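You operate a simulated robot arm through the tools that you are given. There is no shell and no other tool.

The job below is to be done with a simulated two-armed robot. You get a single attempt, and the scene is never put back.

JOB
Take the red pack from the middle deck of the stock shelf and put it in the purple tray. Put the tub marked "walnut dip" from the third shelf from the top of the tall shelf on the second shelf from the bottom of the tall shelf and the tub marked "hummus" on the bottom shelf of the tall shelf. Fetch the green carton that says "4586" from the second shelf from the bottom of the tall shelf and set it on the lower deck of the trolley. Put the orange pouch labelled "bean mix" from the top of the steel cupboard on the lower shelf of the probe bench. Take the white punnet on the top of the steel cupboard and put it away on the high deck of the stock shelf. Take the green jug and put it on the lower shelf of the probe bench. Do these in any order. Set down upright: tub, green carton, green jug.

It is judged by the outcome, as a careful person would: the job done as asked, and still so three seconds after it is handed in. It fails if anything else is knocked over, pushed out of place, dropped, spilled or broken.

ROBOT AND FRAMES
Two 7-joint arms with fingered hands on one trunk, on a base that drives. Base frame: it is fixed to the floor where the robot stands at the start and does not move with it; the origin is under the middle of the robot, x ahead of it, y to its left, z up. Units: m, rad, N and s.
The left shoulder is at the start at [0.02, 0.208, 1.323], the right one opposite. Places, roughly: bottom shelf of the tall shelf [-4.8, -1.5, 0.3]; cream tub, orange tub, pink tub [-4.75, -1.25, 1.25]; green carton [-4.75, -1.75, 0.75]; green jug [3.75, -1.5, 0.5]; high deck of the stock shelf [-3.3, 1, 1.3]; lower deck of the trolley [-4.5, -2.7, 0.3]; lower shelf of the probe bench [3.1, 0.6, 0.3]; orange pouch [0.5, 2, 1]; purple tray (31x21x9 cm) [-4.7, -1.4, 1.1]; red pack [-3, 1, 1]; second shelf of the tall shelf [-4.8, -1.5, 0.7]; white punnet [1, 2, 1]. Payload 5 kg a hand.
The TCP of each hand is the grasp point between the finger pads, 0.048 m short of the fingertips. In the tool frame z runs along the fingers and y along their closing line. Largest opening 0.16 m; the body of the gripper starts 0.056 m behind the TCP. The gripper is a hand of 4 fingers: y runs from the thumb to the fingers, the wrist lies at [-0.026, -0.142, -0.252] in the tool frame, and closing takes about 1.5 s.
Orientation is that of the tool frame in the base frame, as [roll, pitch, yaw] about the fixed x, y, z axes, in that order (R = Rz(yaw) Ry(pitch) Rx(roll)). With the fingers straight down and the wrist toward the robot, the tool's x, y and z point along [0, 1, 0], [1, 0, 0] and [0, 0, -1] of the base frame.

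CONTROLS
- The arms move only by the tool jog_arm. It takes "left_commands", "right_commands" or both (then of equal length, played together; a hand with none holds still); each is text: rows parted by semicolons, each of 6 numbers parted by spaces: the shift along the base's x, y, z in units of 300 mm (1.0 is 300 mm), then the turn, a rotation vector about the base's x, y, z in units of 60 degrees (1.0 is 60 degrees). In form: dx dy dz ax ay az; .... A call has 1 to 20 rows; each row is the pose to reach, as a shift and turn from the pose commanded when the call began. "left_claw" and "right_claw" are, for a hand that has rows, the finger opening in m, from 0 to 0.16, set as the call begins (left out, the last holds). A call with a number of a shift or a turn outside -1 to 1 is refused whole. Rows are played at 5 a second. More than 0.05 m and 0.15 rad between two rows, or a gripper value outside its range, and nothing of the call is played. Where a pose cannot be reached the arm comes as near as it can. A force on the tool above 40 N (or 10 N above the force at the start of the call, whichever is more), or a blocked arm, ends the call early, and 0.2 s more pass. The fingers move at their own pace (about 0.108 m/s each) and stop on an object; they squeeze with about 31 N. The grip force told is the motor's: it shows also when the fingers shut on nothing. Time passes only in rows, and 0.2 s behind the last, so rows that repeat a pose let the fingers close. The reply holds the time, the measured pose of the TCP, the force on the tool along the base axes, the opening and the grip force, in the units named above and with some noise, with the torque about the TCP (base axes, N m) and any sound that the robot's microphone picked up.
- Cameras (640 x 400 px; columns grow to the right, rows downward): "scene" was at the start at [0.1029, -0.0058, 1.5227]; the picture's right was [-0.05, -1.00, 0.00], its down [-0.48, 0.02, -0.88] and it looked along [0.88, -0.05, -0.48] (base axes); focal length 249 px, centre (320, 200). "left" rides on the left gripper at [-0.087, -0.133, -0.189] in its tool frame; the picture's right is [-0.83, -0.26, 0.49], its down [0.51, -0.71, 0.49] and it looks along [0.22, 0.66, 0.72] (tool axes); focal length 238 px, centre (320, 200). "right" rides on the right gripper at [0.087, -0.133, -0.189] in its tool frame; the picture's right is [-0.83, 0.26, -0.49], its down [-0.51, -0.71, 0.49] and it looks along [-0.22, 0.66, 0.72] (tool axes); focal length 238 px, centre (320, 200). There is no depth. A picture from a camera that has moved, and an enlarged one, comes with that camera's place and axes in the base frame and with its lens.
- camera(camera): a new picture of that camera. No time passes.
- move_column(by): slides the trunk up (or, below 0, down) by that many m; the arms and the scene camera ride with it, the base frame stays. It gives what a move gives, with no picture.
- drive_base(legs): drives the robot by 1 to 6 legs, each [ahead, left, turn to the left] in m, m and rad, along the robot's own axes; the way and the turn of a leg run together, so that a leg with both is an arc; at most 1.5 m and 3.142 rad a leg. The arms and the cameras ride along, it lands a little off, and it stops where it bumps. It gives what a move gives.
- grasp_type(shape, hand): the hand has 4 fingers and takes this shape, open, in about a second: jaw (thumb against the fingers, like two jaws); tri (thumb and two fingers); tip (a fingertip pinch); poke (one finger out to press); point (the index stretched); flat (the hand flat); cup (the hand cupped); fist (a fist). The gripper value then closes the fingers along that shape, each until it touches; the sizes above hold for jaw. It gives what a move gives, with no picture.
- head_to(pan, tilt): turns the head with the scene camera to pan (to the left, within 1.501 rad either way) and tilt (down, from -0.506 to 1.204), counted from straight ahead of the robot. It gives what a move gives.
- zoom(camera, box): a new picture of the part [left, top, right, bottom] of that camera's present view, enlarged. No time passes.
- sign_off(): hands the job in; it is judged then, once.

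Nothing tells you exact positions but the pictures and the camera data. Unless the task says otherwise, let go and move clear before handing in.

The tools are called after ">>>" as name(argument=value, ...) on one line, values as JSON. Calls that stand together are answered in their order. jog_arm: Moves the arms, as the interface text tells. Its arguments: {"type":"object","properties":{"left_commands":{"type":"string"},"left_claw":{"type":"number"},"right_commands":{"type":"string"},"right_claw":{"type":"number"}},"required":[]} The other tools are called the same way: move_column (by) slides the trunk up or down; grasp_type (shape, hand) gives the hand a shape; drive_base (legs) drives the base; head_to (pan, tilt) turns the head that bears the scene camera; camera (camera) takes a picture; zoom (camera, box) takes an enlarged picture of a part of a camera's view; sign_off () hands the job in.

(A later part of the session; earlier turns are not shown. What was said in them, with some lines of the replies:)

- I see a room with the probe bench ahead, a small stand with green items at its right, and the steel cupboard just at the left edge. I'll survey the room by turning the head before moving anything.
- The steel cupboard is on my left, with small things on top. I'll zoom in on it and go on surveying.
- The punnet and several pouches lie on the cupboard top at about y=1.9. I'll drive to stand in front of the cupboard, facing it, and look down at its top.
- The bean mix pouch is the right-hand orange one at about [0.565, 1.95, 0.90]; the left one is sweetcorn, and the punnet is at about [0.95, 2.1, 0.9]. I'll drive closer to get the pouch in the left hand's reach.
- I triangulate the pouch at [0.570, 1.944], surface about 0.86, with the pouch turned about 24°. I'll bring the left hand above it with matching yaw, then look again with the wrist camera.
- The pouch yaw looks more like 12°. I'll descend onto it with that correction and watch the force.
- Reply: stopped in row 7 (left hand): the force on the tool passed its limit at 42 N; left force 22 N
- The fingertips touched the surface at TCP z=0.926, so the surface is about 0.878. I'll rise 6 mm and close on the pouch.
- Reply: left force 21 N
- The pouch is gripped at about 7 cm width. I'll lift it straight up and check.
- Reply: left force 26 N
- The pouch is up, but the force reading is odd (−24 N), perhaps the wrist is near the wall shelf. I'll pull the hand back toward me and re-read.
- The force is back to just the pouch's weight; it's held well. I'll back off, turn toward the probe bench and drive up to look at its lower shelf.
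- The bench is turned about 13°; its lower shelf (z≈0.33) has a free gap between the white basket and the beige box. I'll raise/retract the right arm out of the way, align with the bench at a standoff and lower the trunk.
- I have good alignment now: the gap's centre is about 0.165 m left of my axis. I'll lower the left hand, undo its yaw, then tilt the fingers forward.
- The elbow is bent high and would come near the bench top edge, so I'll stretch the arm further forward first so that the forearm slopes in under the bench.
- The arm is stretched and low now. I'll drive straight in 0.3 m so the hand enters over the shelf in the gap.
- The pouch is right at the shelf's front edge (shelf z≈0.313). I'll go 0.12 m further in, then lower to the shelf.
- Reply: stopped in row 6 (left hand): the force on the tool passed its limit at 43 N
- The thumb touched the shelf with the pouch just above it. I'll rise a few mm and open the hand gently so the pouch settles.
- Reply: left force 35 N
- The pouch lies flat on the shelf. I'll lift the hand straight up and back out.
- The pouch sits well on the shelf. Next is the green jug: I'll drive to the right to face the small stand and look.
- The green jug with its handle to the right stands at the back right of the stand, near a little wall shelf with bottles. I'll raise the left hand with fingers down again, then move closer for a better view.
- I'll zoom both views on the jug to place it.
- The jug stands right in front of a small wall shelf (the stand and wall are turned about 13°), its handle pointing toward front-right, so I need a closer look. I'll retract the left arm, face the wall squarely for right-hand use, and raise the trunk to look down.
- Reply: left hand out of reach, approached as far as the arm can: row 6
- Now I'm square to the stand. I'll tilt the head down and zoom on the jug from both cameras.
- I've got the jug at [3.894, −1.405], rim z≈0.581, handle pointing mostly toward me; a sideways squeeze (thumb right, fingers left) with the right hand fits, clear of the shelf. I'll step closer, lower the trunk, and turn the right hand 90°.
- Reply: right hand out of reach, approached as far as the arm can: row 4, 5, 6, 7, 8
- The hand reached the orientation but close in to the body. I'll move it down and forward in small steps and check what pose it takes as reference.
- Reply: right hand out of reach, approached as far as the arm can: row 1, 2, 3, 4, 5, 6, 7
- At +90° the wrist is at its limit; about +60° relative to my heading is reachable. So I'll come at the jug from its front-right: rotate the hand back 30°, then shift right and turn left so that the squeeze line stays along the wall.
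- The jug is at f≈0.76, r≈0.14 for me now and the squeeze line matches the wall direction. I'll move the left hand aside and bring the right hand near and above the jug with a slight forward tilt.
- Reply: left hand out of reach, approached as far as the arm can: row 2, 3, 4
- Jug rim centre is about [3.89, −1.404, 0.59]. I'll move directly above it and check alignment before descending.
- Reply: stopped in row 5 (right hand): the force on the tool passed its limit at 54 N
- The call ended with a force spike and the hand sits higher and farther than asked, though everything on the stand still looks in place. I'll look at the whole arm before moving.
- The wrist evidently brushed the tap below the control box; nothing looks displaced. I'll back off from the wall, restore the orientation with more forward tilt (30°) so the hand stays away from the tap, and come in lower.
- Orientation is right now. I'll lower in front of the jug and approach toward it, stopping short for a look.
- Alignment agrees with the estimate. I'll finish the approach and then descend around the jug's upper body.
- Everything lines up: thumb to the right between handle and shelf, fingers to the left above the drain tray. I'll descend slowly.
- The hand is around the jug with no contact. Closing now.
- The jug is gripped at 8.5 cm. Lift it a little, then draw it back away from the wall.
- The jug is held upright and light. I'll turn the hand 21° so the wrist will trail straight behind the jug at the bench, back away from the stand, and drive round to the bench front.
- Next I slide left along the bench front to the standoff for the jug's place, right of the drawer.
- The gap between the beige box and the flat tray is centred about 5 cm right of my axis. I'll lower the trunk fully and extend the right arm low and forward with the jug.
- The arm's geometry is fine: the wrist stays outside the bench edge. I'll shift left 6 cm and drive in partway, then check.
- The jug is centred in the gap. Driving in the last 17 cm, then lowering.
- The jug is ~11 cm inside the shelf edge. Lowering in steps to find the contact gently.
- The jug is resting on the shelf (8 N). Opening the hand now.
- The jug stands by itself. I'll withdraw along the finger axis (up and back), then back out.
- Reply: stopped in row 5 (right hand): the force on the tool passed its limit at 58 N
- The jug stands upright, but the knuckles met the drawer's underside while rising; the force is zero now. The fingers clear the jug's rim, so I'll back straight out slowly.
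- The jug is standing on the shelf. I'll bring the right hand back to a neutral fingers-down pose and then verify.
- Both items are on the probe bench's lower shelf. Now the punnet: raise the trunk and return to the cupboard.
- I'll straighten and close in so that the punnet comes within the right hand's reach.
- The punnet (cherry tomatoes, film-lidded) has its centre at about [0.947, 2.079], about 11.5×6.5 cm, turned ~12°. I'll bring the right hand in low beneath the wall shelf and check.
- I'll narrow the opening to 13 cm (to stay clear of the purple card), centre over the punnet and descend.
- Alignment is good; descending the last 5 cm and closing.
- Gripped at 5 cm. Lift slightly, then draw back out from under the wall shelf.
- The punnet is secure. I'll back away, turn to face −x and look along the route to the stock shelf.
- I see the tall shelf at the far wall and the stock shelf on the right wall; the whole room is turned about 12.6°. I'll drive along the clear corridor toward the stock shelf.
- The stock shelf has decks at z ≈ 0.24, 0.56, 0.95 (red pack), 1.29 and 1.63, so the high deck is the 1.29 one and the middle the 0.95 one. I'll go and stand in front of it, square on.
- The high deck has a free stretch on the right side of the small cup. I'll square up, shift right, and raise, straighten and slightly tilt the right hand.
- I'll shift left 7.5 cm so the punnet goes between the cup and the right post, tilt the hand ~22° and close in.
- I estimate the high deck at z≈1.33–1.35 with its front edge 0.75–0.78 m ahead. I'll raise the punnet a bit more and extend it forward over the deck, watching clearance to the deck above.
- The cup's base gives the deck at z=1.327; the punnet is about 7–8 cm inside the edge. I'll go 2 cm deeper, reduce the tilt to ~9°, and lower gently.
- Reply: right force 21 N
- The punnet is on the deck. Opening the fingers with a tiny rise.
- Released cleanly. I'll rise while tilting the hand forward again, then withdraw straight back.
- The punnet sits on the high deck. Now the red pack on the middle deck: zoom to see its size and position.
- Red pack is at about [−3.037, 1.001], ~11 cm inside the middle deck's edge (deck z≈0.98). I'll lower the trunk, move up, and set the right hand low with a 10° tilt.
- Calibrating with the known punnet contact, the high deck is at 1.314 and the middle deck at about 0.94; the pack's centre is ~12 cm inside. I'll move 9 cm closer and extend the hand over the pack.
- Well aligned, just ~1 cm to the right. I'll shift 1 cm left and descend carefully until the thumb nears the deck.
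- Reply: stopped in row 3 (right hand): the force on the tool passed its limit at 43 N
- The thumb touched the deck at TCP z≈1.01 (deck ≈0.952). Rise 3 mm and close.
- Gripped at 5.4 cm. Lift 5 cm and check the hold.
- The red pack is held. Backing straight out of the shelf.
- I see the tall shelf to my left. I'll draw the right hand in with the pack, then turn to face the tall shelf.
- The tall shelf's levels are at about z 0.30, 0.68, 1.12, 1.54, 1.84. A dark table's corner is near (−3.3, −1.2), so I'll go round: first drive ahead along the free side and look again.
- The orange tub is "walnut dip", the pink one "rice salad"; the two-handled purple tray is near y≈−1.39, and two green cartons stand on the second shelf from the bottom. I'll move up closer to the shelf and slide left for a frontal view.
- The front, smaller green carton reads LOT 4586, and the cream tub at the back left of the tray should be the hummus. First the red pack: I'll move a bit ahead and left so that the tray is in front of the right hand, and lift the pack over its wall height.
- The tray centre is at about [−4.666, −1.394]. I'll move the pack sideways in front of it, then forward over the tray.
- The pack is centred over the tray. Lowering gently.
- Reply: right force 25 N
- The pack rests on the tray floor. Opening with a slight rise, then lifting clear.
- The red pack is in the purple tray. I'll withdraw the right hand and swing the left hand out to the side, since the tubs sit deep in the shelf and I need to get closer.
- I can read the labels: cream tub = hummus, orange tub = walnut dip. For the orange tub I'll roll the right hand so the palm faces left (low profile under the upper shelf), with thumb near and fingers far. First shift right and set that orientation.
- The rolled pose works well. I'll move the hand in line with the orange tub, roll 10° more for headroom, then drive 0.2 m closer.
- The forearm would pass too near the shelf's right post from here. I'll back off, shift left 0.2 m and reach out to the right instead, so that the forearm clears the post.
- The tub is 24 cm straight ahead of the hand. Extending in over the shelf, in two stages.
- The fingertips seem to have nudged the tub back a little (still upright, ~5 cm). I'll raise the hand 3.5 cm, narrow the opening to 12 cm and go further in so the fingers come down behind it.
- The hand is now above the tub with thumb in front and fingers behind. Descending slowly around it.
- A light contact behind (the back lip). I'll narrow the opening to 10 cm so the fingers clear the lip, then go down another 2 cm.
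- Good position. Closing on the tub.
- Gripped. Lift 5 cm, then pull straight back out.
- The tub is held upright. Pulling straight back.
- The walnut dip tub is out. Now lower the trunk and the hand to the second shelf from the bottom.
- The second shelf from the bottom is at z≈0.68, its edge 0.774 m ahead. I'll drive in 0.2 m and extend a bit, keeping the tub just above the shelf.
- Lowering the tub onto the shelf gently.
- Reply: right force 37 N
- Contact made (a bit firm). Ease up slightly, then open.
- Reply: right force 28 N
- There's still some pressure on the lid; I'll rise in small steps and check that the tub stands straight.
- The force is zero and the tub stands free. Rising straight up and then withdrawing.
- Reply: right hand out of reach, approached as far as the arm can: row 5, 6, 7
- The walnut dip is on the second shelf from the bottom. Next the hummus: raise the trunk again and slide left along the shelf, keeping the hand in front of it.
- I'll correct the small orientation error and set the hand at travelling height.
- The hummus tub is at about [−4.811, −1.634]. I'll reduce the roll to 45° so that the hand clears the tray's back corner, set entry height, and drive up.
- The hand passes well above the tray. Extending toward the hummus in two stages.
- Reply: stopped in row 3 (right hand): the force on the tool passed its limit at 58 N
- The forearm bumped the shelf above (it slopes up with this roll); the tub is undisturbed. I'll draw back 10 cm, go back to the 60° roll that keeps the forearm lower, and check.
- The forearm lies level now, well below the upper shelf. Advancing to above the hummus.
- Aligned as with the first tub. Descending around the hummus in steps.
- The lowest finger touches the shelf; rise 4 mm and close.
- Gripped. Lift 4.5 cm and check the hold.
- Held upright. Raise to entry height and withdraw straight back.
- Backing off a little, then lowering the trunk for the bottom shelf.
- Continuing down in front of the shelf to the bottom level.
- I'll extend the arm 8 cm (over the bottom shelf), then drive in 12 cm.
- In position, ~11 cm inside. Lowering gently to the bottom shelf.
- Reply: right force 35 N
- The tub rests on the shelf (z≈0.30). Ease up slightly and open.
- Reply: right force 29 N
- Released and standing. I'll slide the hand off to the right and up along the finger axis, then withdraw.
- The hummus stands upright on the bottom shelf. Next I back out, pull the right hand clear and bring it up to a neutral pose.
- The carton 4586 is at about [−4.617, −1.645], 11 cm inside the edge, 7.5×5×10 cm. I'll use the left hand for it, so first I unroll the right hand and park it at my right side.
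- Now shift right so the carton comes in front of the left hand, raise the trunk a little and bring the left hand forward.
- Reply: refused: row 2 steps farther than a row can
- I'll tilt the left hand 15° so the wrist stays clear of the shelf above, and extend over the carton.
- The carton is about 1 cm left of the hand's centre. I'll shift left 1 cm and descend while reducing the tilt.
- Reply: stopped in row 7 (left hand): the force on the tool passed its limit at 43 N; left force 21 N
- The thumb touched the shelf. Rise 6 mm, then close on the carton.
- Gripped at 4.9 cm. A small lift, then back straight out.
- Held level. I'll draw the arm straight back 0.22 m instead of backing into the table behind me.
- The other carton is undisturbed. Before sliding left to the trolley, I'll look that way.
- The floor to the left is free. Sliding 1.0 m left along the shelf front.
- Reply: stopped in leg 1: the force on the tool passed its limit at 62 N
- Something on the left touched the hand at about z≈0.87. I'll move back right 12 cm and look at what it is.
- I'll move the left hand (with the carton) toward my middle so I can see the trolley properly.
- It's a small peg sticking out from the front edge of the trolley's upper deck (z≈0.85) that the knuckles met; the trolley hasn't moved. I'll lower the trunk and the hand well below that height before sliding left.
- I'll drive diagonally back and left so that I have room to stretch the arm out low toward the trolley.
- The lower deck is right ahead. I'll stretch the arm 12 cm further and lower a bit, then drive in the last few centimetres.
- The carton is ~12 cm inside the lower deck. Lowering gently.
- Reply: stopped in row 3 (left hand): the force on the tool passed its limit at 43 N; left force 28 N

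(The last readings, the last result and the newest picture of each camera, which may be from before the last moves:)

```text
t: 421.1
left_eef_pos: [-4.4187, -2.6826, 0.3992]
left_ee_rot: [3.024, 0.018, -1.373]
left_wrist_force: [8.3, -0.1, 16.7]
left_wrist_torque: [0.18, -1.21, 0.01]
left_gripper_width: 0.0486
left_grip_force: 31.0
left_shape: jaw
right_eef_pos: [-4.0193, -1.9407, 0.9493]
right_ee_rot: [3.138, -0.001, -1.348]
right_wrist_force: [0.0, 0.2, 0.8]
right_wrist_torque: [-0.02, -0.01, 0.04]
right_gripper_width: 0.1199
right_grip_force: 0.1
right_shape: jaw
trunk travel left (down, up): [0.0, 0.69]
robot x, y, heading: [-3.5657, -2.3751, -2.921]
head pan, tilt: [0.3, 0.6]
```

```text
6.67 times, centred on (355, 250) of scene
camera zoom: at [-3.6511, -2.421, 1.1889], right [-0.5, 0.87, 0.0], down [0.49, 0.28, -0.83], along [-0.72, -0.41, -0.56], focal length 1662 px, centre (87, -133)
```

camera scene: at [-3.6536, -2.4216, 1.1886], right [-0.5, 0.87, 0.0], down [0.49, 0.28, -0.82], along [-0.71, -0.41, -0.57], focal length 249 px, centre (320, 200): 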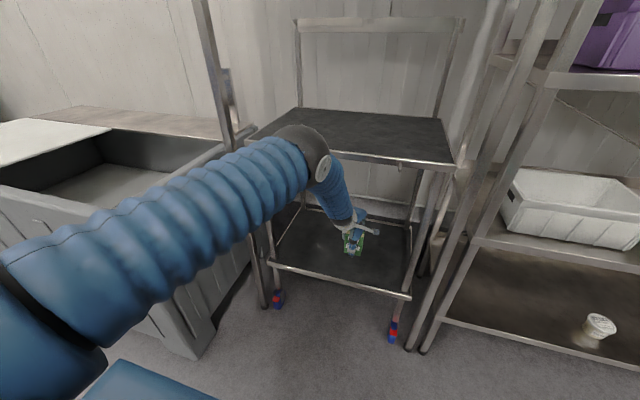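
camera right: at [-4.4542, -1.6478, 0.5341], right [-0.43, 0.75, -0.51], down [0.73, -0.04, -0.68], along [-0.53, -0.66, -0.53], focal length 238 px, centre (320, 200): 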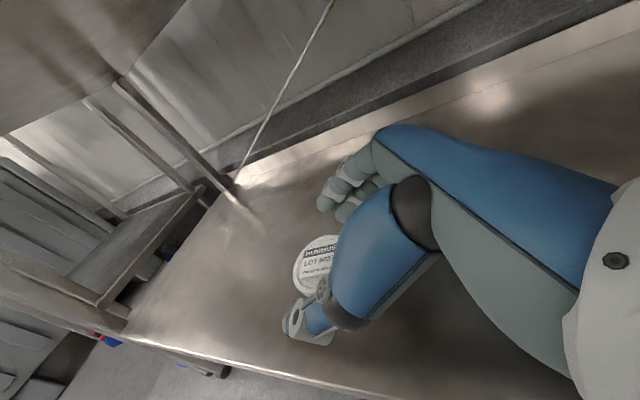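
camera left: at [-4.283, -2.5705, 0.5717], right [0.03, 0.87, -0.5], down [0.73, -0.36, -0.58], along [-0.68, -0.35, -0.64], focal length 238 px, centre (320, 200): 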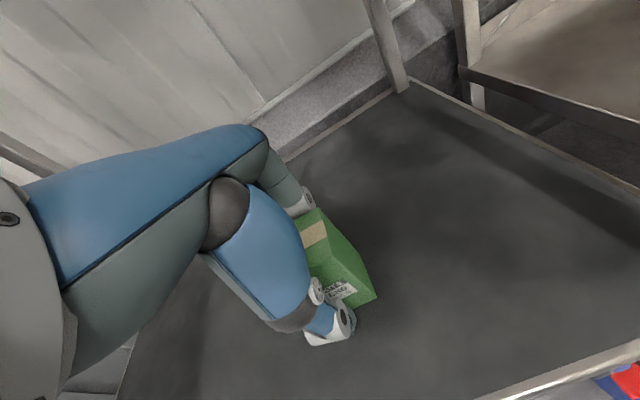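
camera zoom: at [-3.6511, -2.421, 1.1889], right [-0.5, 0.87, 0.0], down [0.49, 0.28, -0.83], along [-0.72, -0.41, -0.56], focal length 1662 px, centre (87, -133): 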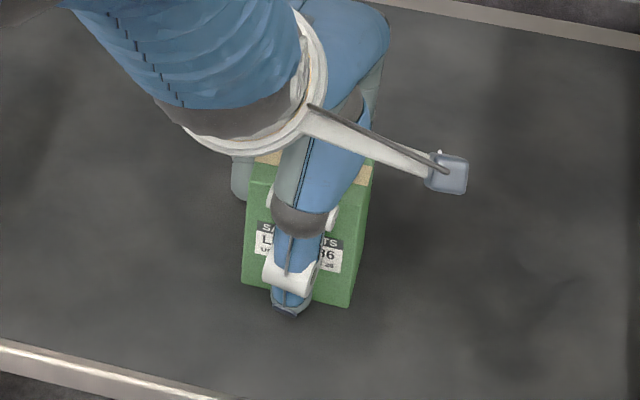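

The carton is on the deck. Easing up and opening with a slight rise so that the thumb doesn't press on the deck.

>>> jog_arm(left_commands="0 0 0.01 0 0 0; 0 0 0.01 0 0 0")

>>> jog_arm(left_commands="0 0 0 0 0 0; 0 0 0.01 0 0 0; 0 0 0.025 0 0 0; 0 0 0.04 0 0 0; 0 0 0.05 0 0 0", left_claw=0.11)

>>> zoom(camera="scene", box=[320, 220, 390, 280])

>>> camera(camera="left")

```text
t: 421.7
left_eef_pos: [-4.4181, -2.6811, 0.3986]
left_ee_rot: [3.026, 0.019, -1.374]
left_wrist_force: [0.2, -0.2, -2.4]
left_wrist_torque: [-0.02, 0.03, -0.02]
left_gripper_width: 0.0486
left_grip_force: 31.0
left_shape: jaw
right_eef_pos: [-4.0202, -1.9402, 0.9477]
right_ee_rot: [3.14, -0.001, -1.349]
right_wrist_force: [0.5, -0.7, -0.4]
right_wrist_torque: [-0.03, 0.01, 0.03]
right_gripper_width: 0.12
right_grip_force: 0.0
right_shape: jaw
trunk travel left (down, up): [0.0, 0.69]
robot x, y, heading: [-3.5684, -2.3749, -2.922]
head pan, tilt: [0.3, 0.6]
```

```text
t: 422.9
left_eef_pos: [-4.418, -2.6831, 0.4155]
left_ee_rot: [3.026, 0.019, -1.375]
left_wrist_force: [0.3, 0.0, 0.5]
left_wrist_torque: [0.0, 0.05, -0.01]
left_gripper_width: 0.1099
left_grip_force: 0.0
left_shape: jaw
right_eef_pos: [-4.0189, -1.9411, 0.948]
right_ee_rot: [3.139, -0.003, -1.347]
right_wrist_force: [0.2, 0.1, -0.6]
right_wrist_torque: [0.03, -0.01, -0.01]
right_gripper_width: 0.1197
right_grip_force: 0.1
right_shape: jaw
trunk travel left (down, up): [0.0, 0.69]
robot x, y, heading: [-3.5692, -2.3707, -2.927]
head pan, tilt: [0.3, 0.6]
```

```text
6.67 times, centred on (355, 250) of scene
camera zoom: at [-3.6523, -2.4213, 1.1888], right [-0.5, 0.87, 0.0], down [0.49, 0.28, -0.82], along [-0.72, -0.41, -0.57], focal length 1662 px, centre (87, -133)
```

zoom: 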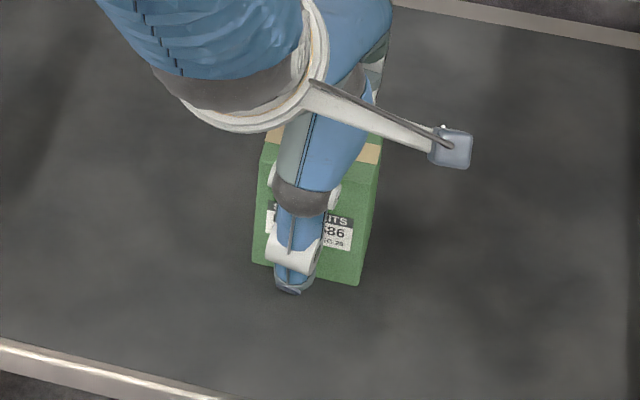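

```text
taken
camera left: at [-4.2834, -2.5706, 0.5891], right [0.03, 0.87, -0.5], down [0.73, -0.36, -0.58], along [-0.68, -0.35, -0.64], focal length 238 px, centre (320, 200)
```

left: 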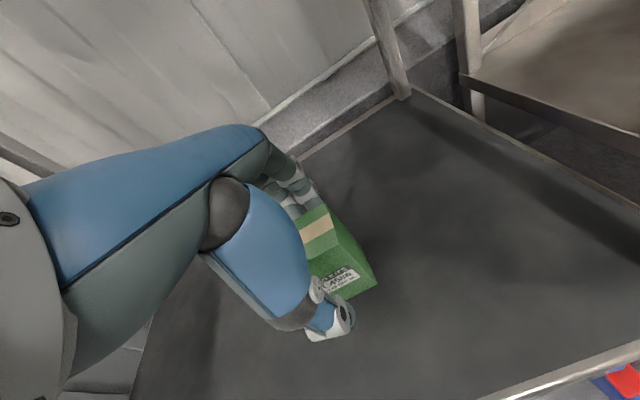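

>>> jog_arm(left_commands="0 0 0.06 0 0 0; 0 0 0.13 0 0 0; 0 0 0.21 0 0 0; 0 0 0.29 0 0 0; 0 0 0.29 0 0 0", left_claw=0.12)

>>> camera(camera="left")

>>> zoom(camera="scene", box=[300, 180, 420, 280])

```text
t: 424.1
left_eef_pos: [-4.4188, -2.6828, 0.5039]
left_ee_rot: [3.024, 0.02, -1.373]
left_wrist_force: [-0.2, 0.3, -1.1]
left_wrist_torque: [-0.02, -0.01, -0.01]
left_gripper_width: 0.1199
left_grip_force: 0.2
left_shape: jaw
right_eef_pos: [-4.0205, -1.9407, 0.9479]
right_ee_rot: [3.14, -0.001, -1.349]
right_wrist_force: [0.6, 0.0, 0.2]
right_wrist_torque: [0.03, -0.01, 0.03]
right_gripper_width: 0.12
right_grip_force: 0.0
right_shape: jaw
trunk travel left (down, up): [0.0, 0.69]
robot x, y, heading: [-3.5678, -2.3758, -2.923]
head pan, tilt: [0.3, 0.6]
```

```text
taken
camera left: at [-4.2835, -2.5709, 0.6777], right [0.03, 0.87, -0.5], down [0.73, -0.36, -0.58], along [-0.68, -0.35, -0.65], focal length 238 px, centre (320, 200)
```

left: 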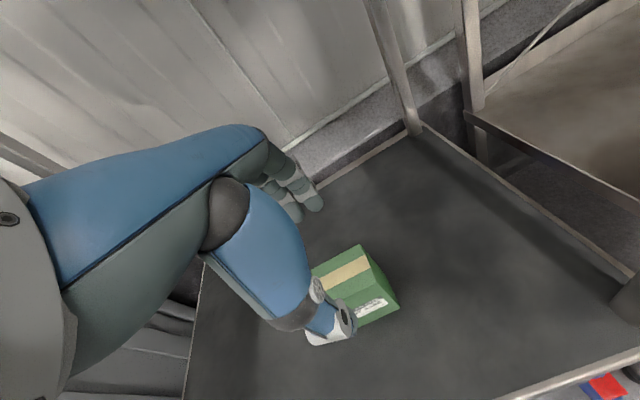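

```text
4.00 times, centred on (360, 230) of scene
camera zoom: at [-3.6524, -2.4213, 1.1887], right [-0.5, 0.87, 0.0], down [0.49, 0.28, -0.82], along [-0.72, -0.41, -0.57], focal length 997 px, centre (160, 80)
```

zoom: 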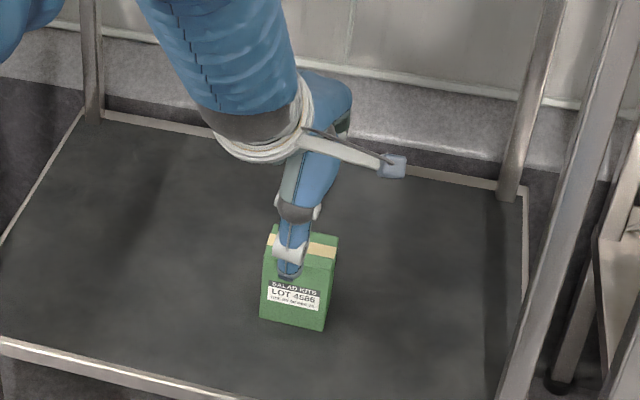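

The carton stands upright on the trolley's lower deck. Backing straight out.

>>> drive_base(legs=[[-0.3, 0, 0]])

>>> camera(camera="scene")

>>> zoom(camera="scene", box=[280, 120, 480, 300])

```text
t: 426.2
left_eef_pos: [-4.1316, -2.6202, 0.5044]
left_ee_rot: [3.022, 0.019, -1.371]
left_wrist_force: [0.0, -0.5, 0.4]
left_wrist_torque: [-0.02, 0.0, -0.01]
left_gripper_width: 0.1199
left_grip_force: 0.1
left_shape: jaw
right_eef_pos: [-3.7329, -1.8779, 0.9486]
right_ee_rot: [3.137, -0.001, -1.348]
right_wrist_force: [-0.2, 0.5, -0.5]
right_wrist_torque: [0.0, 0.05, 0.01]
right_gripper_width: 0.12
right_grip_force: 0.0
right_shape: jaw
trunk travel left (down, up): [0.0, 0.69]
robot x, y, heading: [-3.283, -2.3089, -2.92]
head pan, tilt: [0.3, 0.6]
```

```text
taken
camera scene: at [-3.3652, -2.3568, 1.1889], right [-0.5, 0.87, 0.0], down [0.49, 0.28, -0.83], along [-0.71, -0.41, -0.56], focal length 249 px, centre (320, 200)
```

scene: 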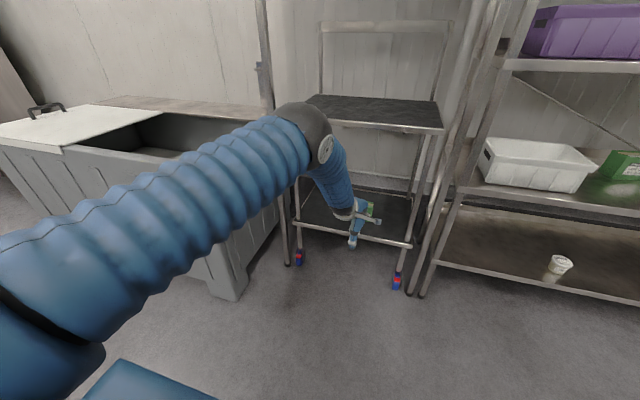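

```text
2.22 times, centred on (380, 210) of scene
camera zoom: at [-3.3652, -2.3568, 1.1889], right [-0.5, 0.87, 0.0], down [0.49, 0.28, -0.83], along [-0.71, -0.41, -0.56], focal length 554 px, centre (187, 178)
```

zoom: 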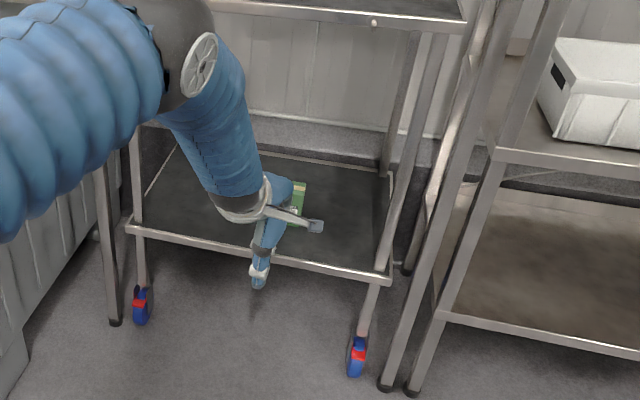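

All items are placed. I'll retract the left hand a bit and check the carton and shelf once more.

>>> jog_arm(left_commands="0.1 0.1 0.05 0 0 0; 0.2 0.22 0.1 0 0 0; 0.3 0.34 0.15 0 0 0; 0.4 0.46 0.2 0 0 0; 0.5 0.58 0.25 0 0 0; 0.6 0.7 0.3 0 0 0; 0.6 0.7 0.3 0 0 0", left_claw=0.12)

>>> head_to(pan=0.55, tilt=0.5)

>>> camera(camera="scene")

>>> head_to(pan=-0.25, tilt=0.4)

>>> camera(camera="scene")

```text
t: 427.8
left_eef_pos: [-3.9502, -2.4086, 0.5942]
left_ee_rot: [3.022, 0.019, -1.372]
left_wrist_force: [-0.1, 0.0, -0.4]
left_wrist_torque: [0.0, -0.04, 0.01]
left_gripper_width: 0.1199
left_grip_force: 0.1
left_shape: jaw
right_eef_pos: [-3.734, -1.8774, 0.9476]
right_ee_rot: [3.141, -0.001, -1.346]
right_wrist_force: [-0.6, 0.3, 0.1]
right_wrist_torque: [0.0, 0.0, 0.01]
right_gripper_width: 0.1202
right_grip_force: 0.1
right_shape: jaw
trunk travel left (down, up): [0.0, 0.69]
robot x, y, heading: [-3.2804, -2.3083, -2.92]
head pan, tilt: [0.3, 0.6]
```

```text
t: 428.5
left_eef_pos: [-3.9516, -2.4092, 0.5933]
left_ee_rot: [3.024, 0.018, -1.372]
left_wrist_force: [0.0, -0.7, -0.1]
left_wrist_torque: [0.0, 0.0, 0.02]
left_gripper_width: 0.1198
left_grip_force: 0.0
left_shape: jaw
right_eef_pos: [-3.7336, -1.8779, 0.9478]
right_ee_rot: [3.14, -0.005, -1.346]
right_wrist_force: [0.9, 0.1, -0.5]
right_wrist_torque: [-0.05, 0.0, 0.01]
right_gripper_width: 0.1199
right_grip_force: 0.0
right_shape: jaw
trunk travel left (down, up): [0.0, 0.69]
robot x, y, heading: [-3.281, -2.3092, -2.919]
head pan, tilt: [0.55, 0.499]
```

```text
taken
camera scene: at [-3.3544, -2.3761, 1.1978], right [-0.7, 0.72, 0.0], down [0.34, 0.33, -0.88], along [-0.63, -0.61, -0.48], focal length 249 px, centre (320, 200)
```

scene: 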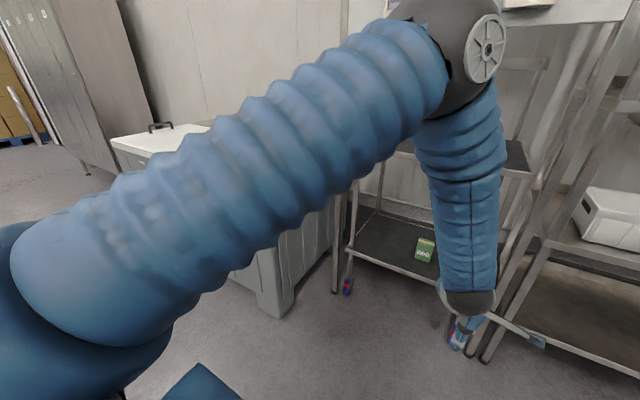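

```text
t: 429.7
left_eef_pos: [-3.9511, -2.409, 0.5937]
left_ee_rot: [3.024, 0.019, -1.37]
left_wrist_force: [0.0, 0.5, -0.2]
left_wrist_torque: [-0.03, 0.0, 0.0]
left_gripper_width: 0.1197
left_grip_force: 0.0
left_shape: jaw
right_eef_pos: [-3.7348, -1.8759, 0.9478]
right_ee_rot: [3.14, -0.003, -1.345]
right_wrist_force: [0.2, 0.6, 0.4]
right_wrist_torque: [-0.04, 0.0, -0.01]
right_gripper_width: 0.1196
right_grip_force: 0.0
right_shape: jaw
trunk travel left (down, up): [0.0, 0.69]
robot x, y, heading: [-3.2846, -2.3093, -2.917]
head pan, tilt: [-0.25, 0.4]
```

```text
taken
camera scene: at [-3.3818, -2.3103, 1.207], right [0.03, 1.0, 0.0], down [0.39, -0.01, -0.92], along [-0.92, 0.02, -0.39], focal length 249 px, centre (320, 200)
```

scene: 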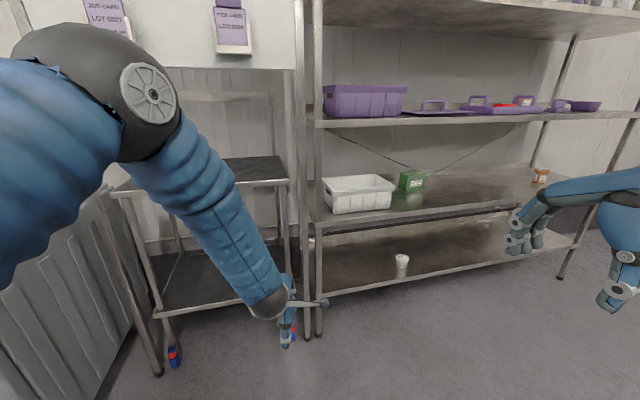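

The hummus, walnut dip, tray with red pack and the carton on the trolley's lower deck all look right, and both hands are clear. One last zoom before handing in.

>>> zoom(camera="scene", box=[300, 70, 600, 290])

>>> head_to(pan=0.55, tilt=0.5)

>>> zoom(camera="scene", box=[320, 180, 480, 300])

```text
1.82 times, centred on (450, 180) of scene
camera zoom: at [-3.3818, -2.3103, 1.207], right [0.03, 1.0, 0.0], down [0.39, -0.01, -0.92], along [-0.92, 0.02, -0.39], focal length 453 px, centre (84, 236)
```

zoom: 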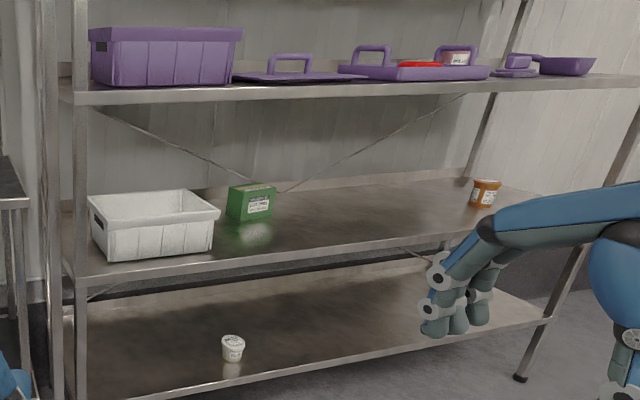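

```text
t: 430.8
left_eef_pos: [-3.9511, -2.4085, 0.593]
left_ee_rot: [3.021, 0.019, -1.371]
left_wrist_force: [-0.4, 0.3, 0.4]
left_wrist_torque: [0.02, -0.03, 0.0]
left_gripper_width: 0.1201
left_grip_force: 0.0
left_shape: jaw
right_eef_pos: [-3.7343, -1.878, 0.9483]
right_ee_rot: [3.139, -0.003, -1.344]
right_wrist_force: [0.8, 0.2, 0.3]
right_wrist_torque: [-0.01, 0.01, 0.01]
right_gripper_width: 0.1198
right_grip_force: 0.1
right_shape: jaw
trunk travel left (down, up): [0.0, 0.69]
robot x, y, heading: [-3.2812, -2.3068, -2.913]
head pan, tilt: [0.55, 0.499]
```

```text
3.33 times, centred on (400, 240) of scene
camera zoom: at [-3.3544, -2.3761, 1.1979], right [-0.7, 0.72, 0.0], down [0.34, 0.33, -0.88], along [-0.63, -0.61, -0.48], focal length 831 px, centre (53, 67)
```

zoom: 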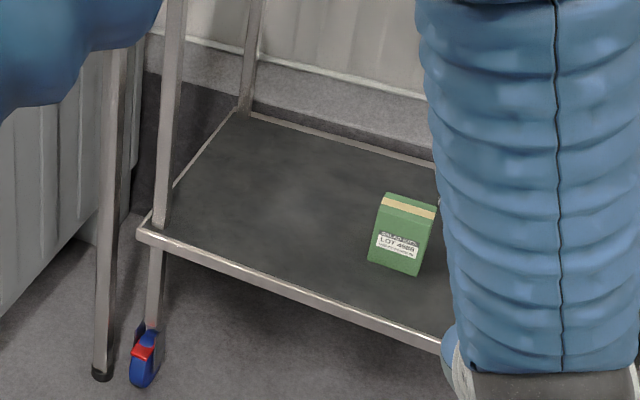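

Everything stands as asked: carton upright on the trolley's lower deck, tubs upright on their shelves, red pack in the tray, punnet on the high deck, pouch and jug on the probe bench's lower shelf. Both hands are empty and clear, so I hand the job in.

>>> sign_off()

```text
The job is handed in.
```

I handed the job in with every item moved where you asked. I checked each one by camera as I placed it. The last time I saw the probe bench items was when I left that bench, so I didn't look at them again before handing in.

| Item | Now at |
|---|---|
| Red pack | Inside the purple tray |
| "Walnut dip" tub | Tall shelf, second shelf from the bottom, upright |
| "Hummus" tub | Tall shelf, bottom shelf, upright |
| Green carton "4586" | Trolley, lower deck, upright |
| Orange "bean mix" pouch | Probe bench, lower shelf |
| White punnet | Stock shelf, high deck (second from the top, at about 1.3 m) |
| Green jug | Probe bench, lower shelf, upright |

There were several unplanned contacts along the way:
- **Shelf above the steel cupboard:** the left arm pressed against it while lifting the pouch.
- **Jug stand:** on the first try for the jug, the hand hit something by the wall with about 54 N, probably the tap. The tap lever and the bottles looked unchanged afterwards.
- **Probe bench drawer:** the knuckles hit its underside with about 58 N.
- **Tall shelf:** the forearm hit the shelf above the hummus with about 58 N.
- **Trolley:** the knuckles caught a peg on its front edge with about 62 N. Its position measured the same before and after.
- **Walnut dip tub:** the fingers pushed it back about 5 cm before I gripped it. It stayed upright.

I saw nothing knocked over or out of place after any of these.
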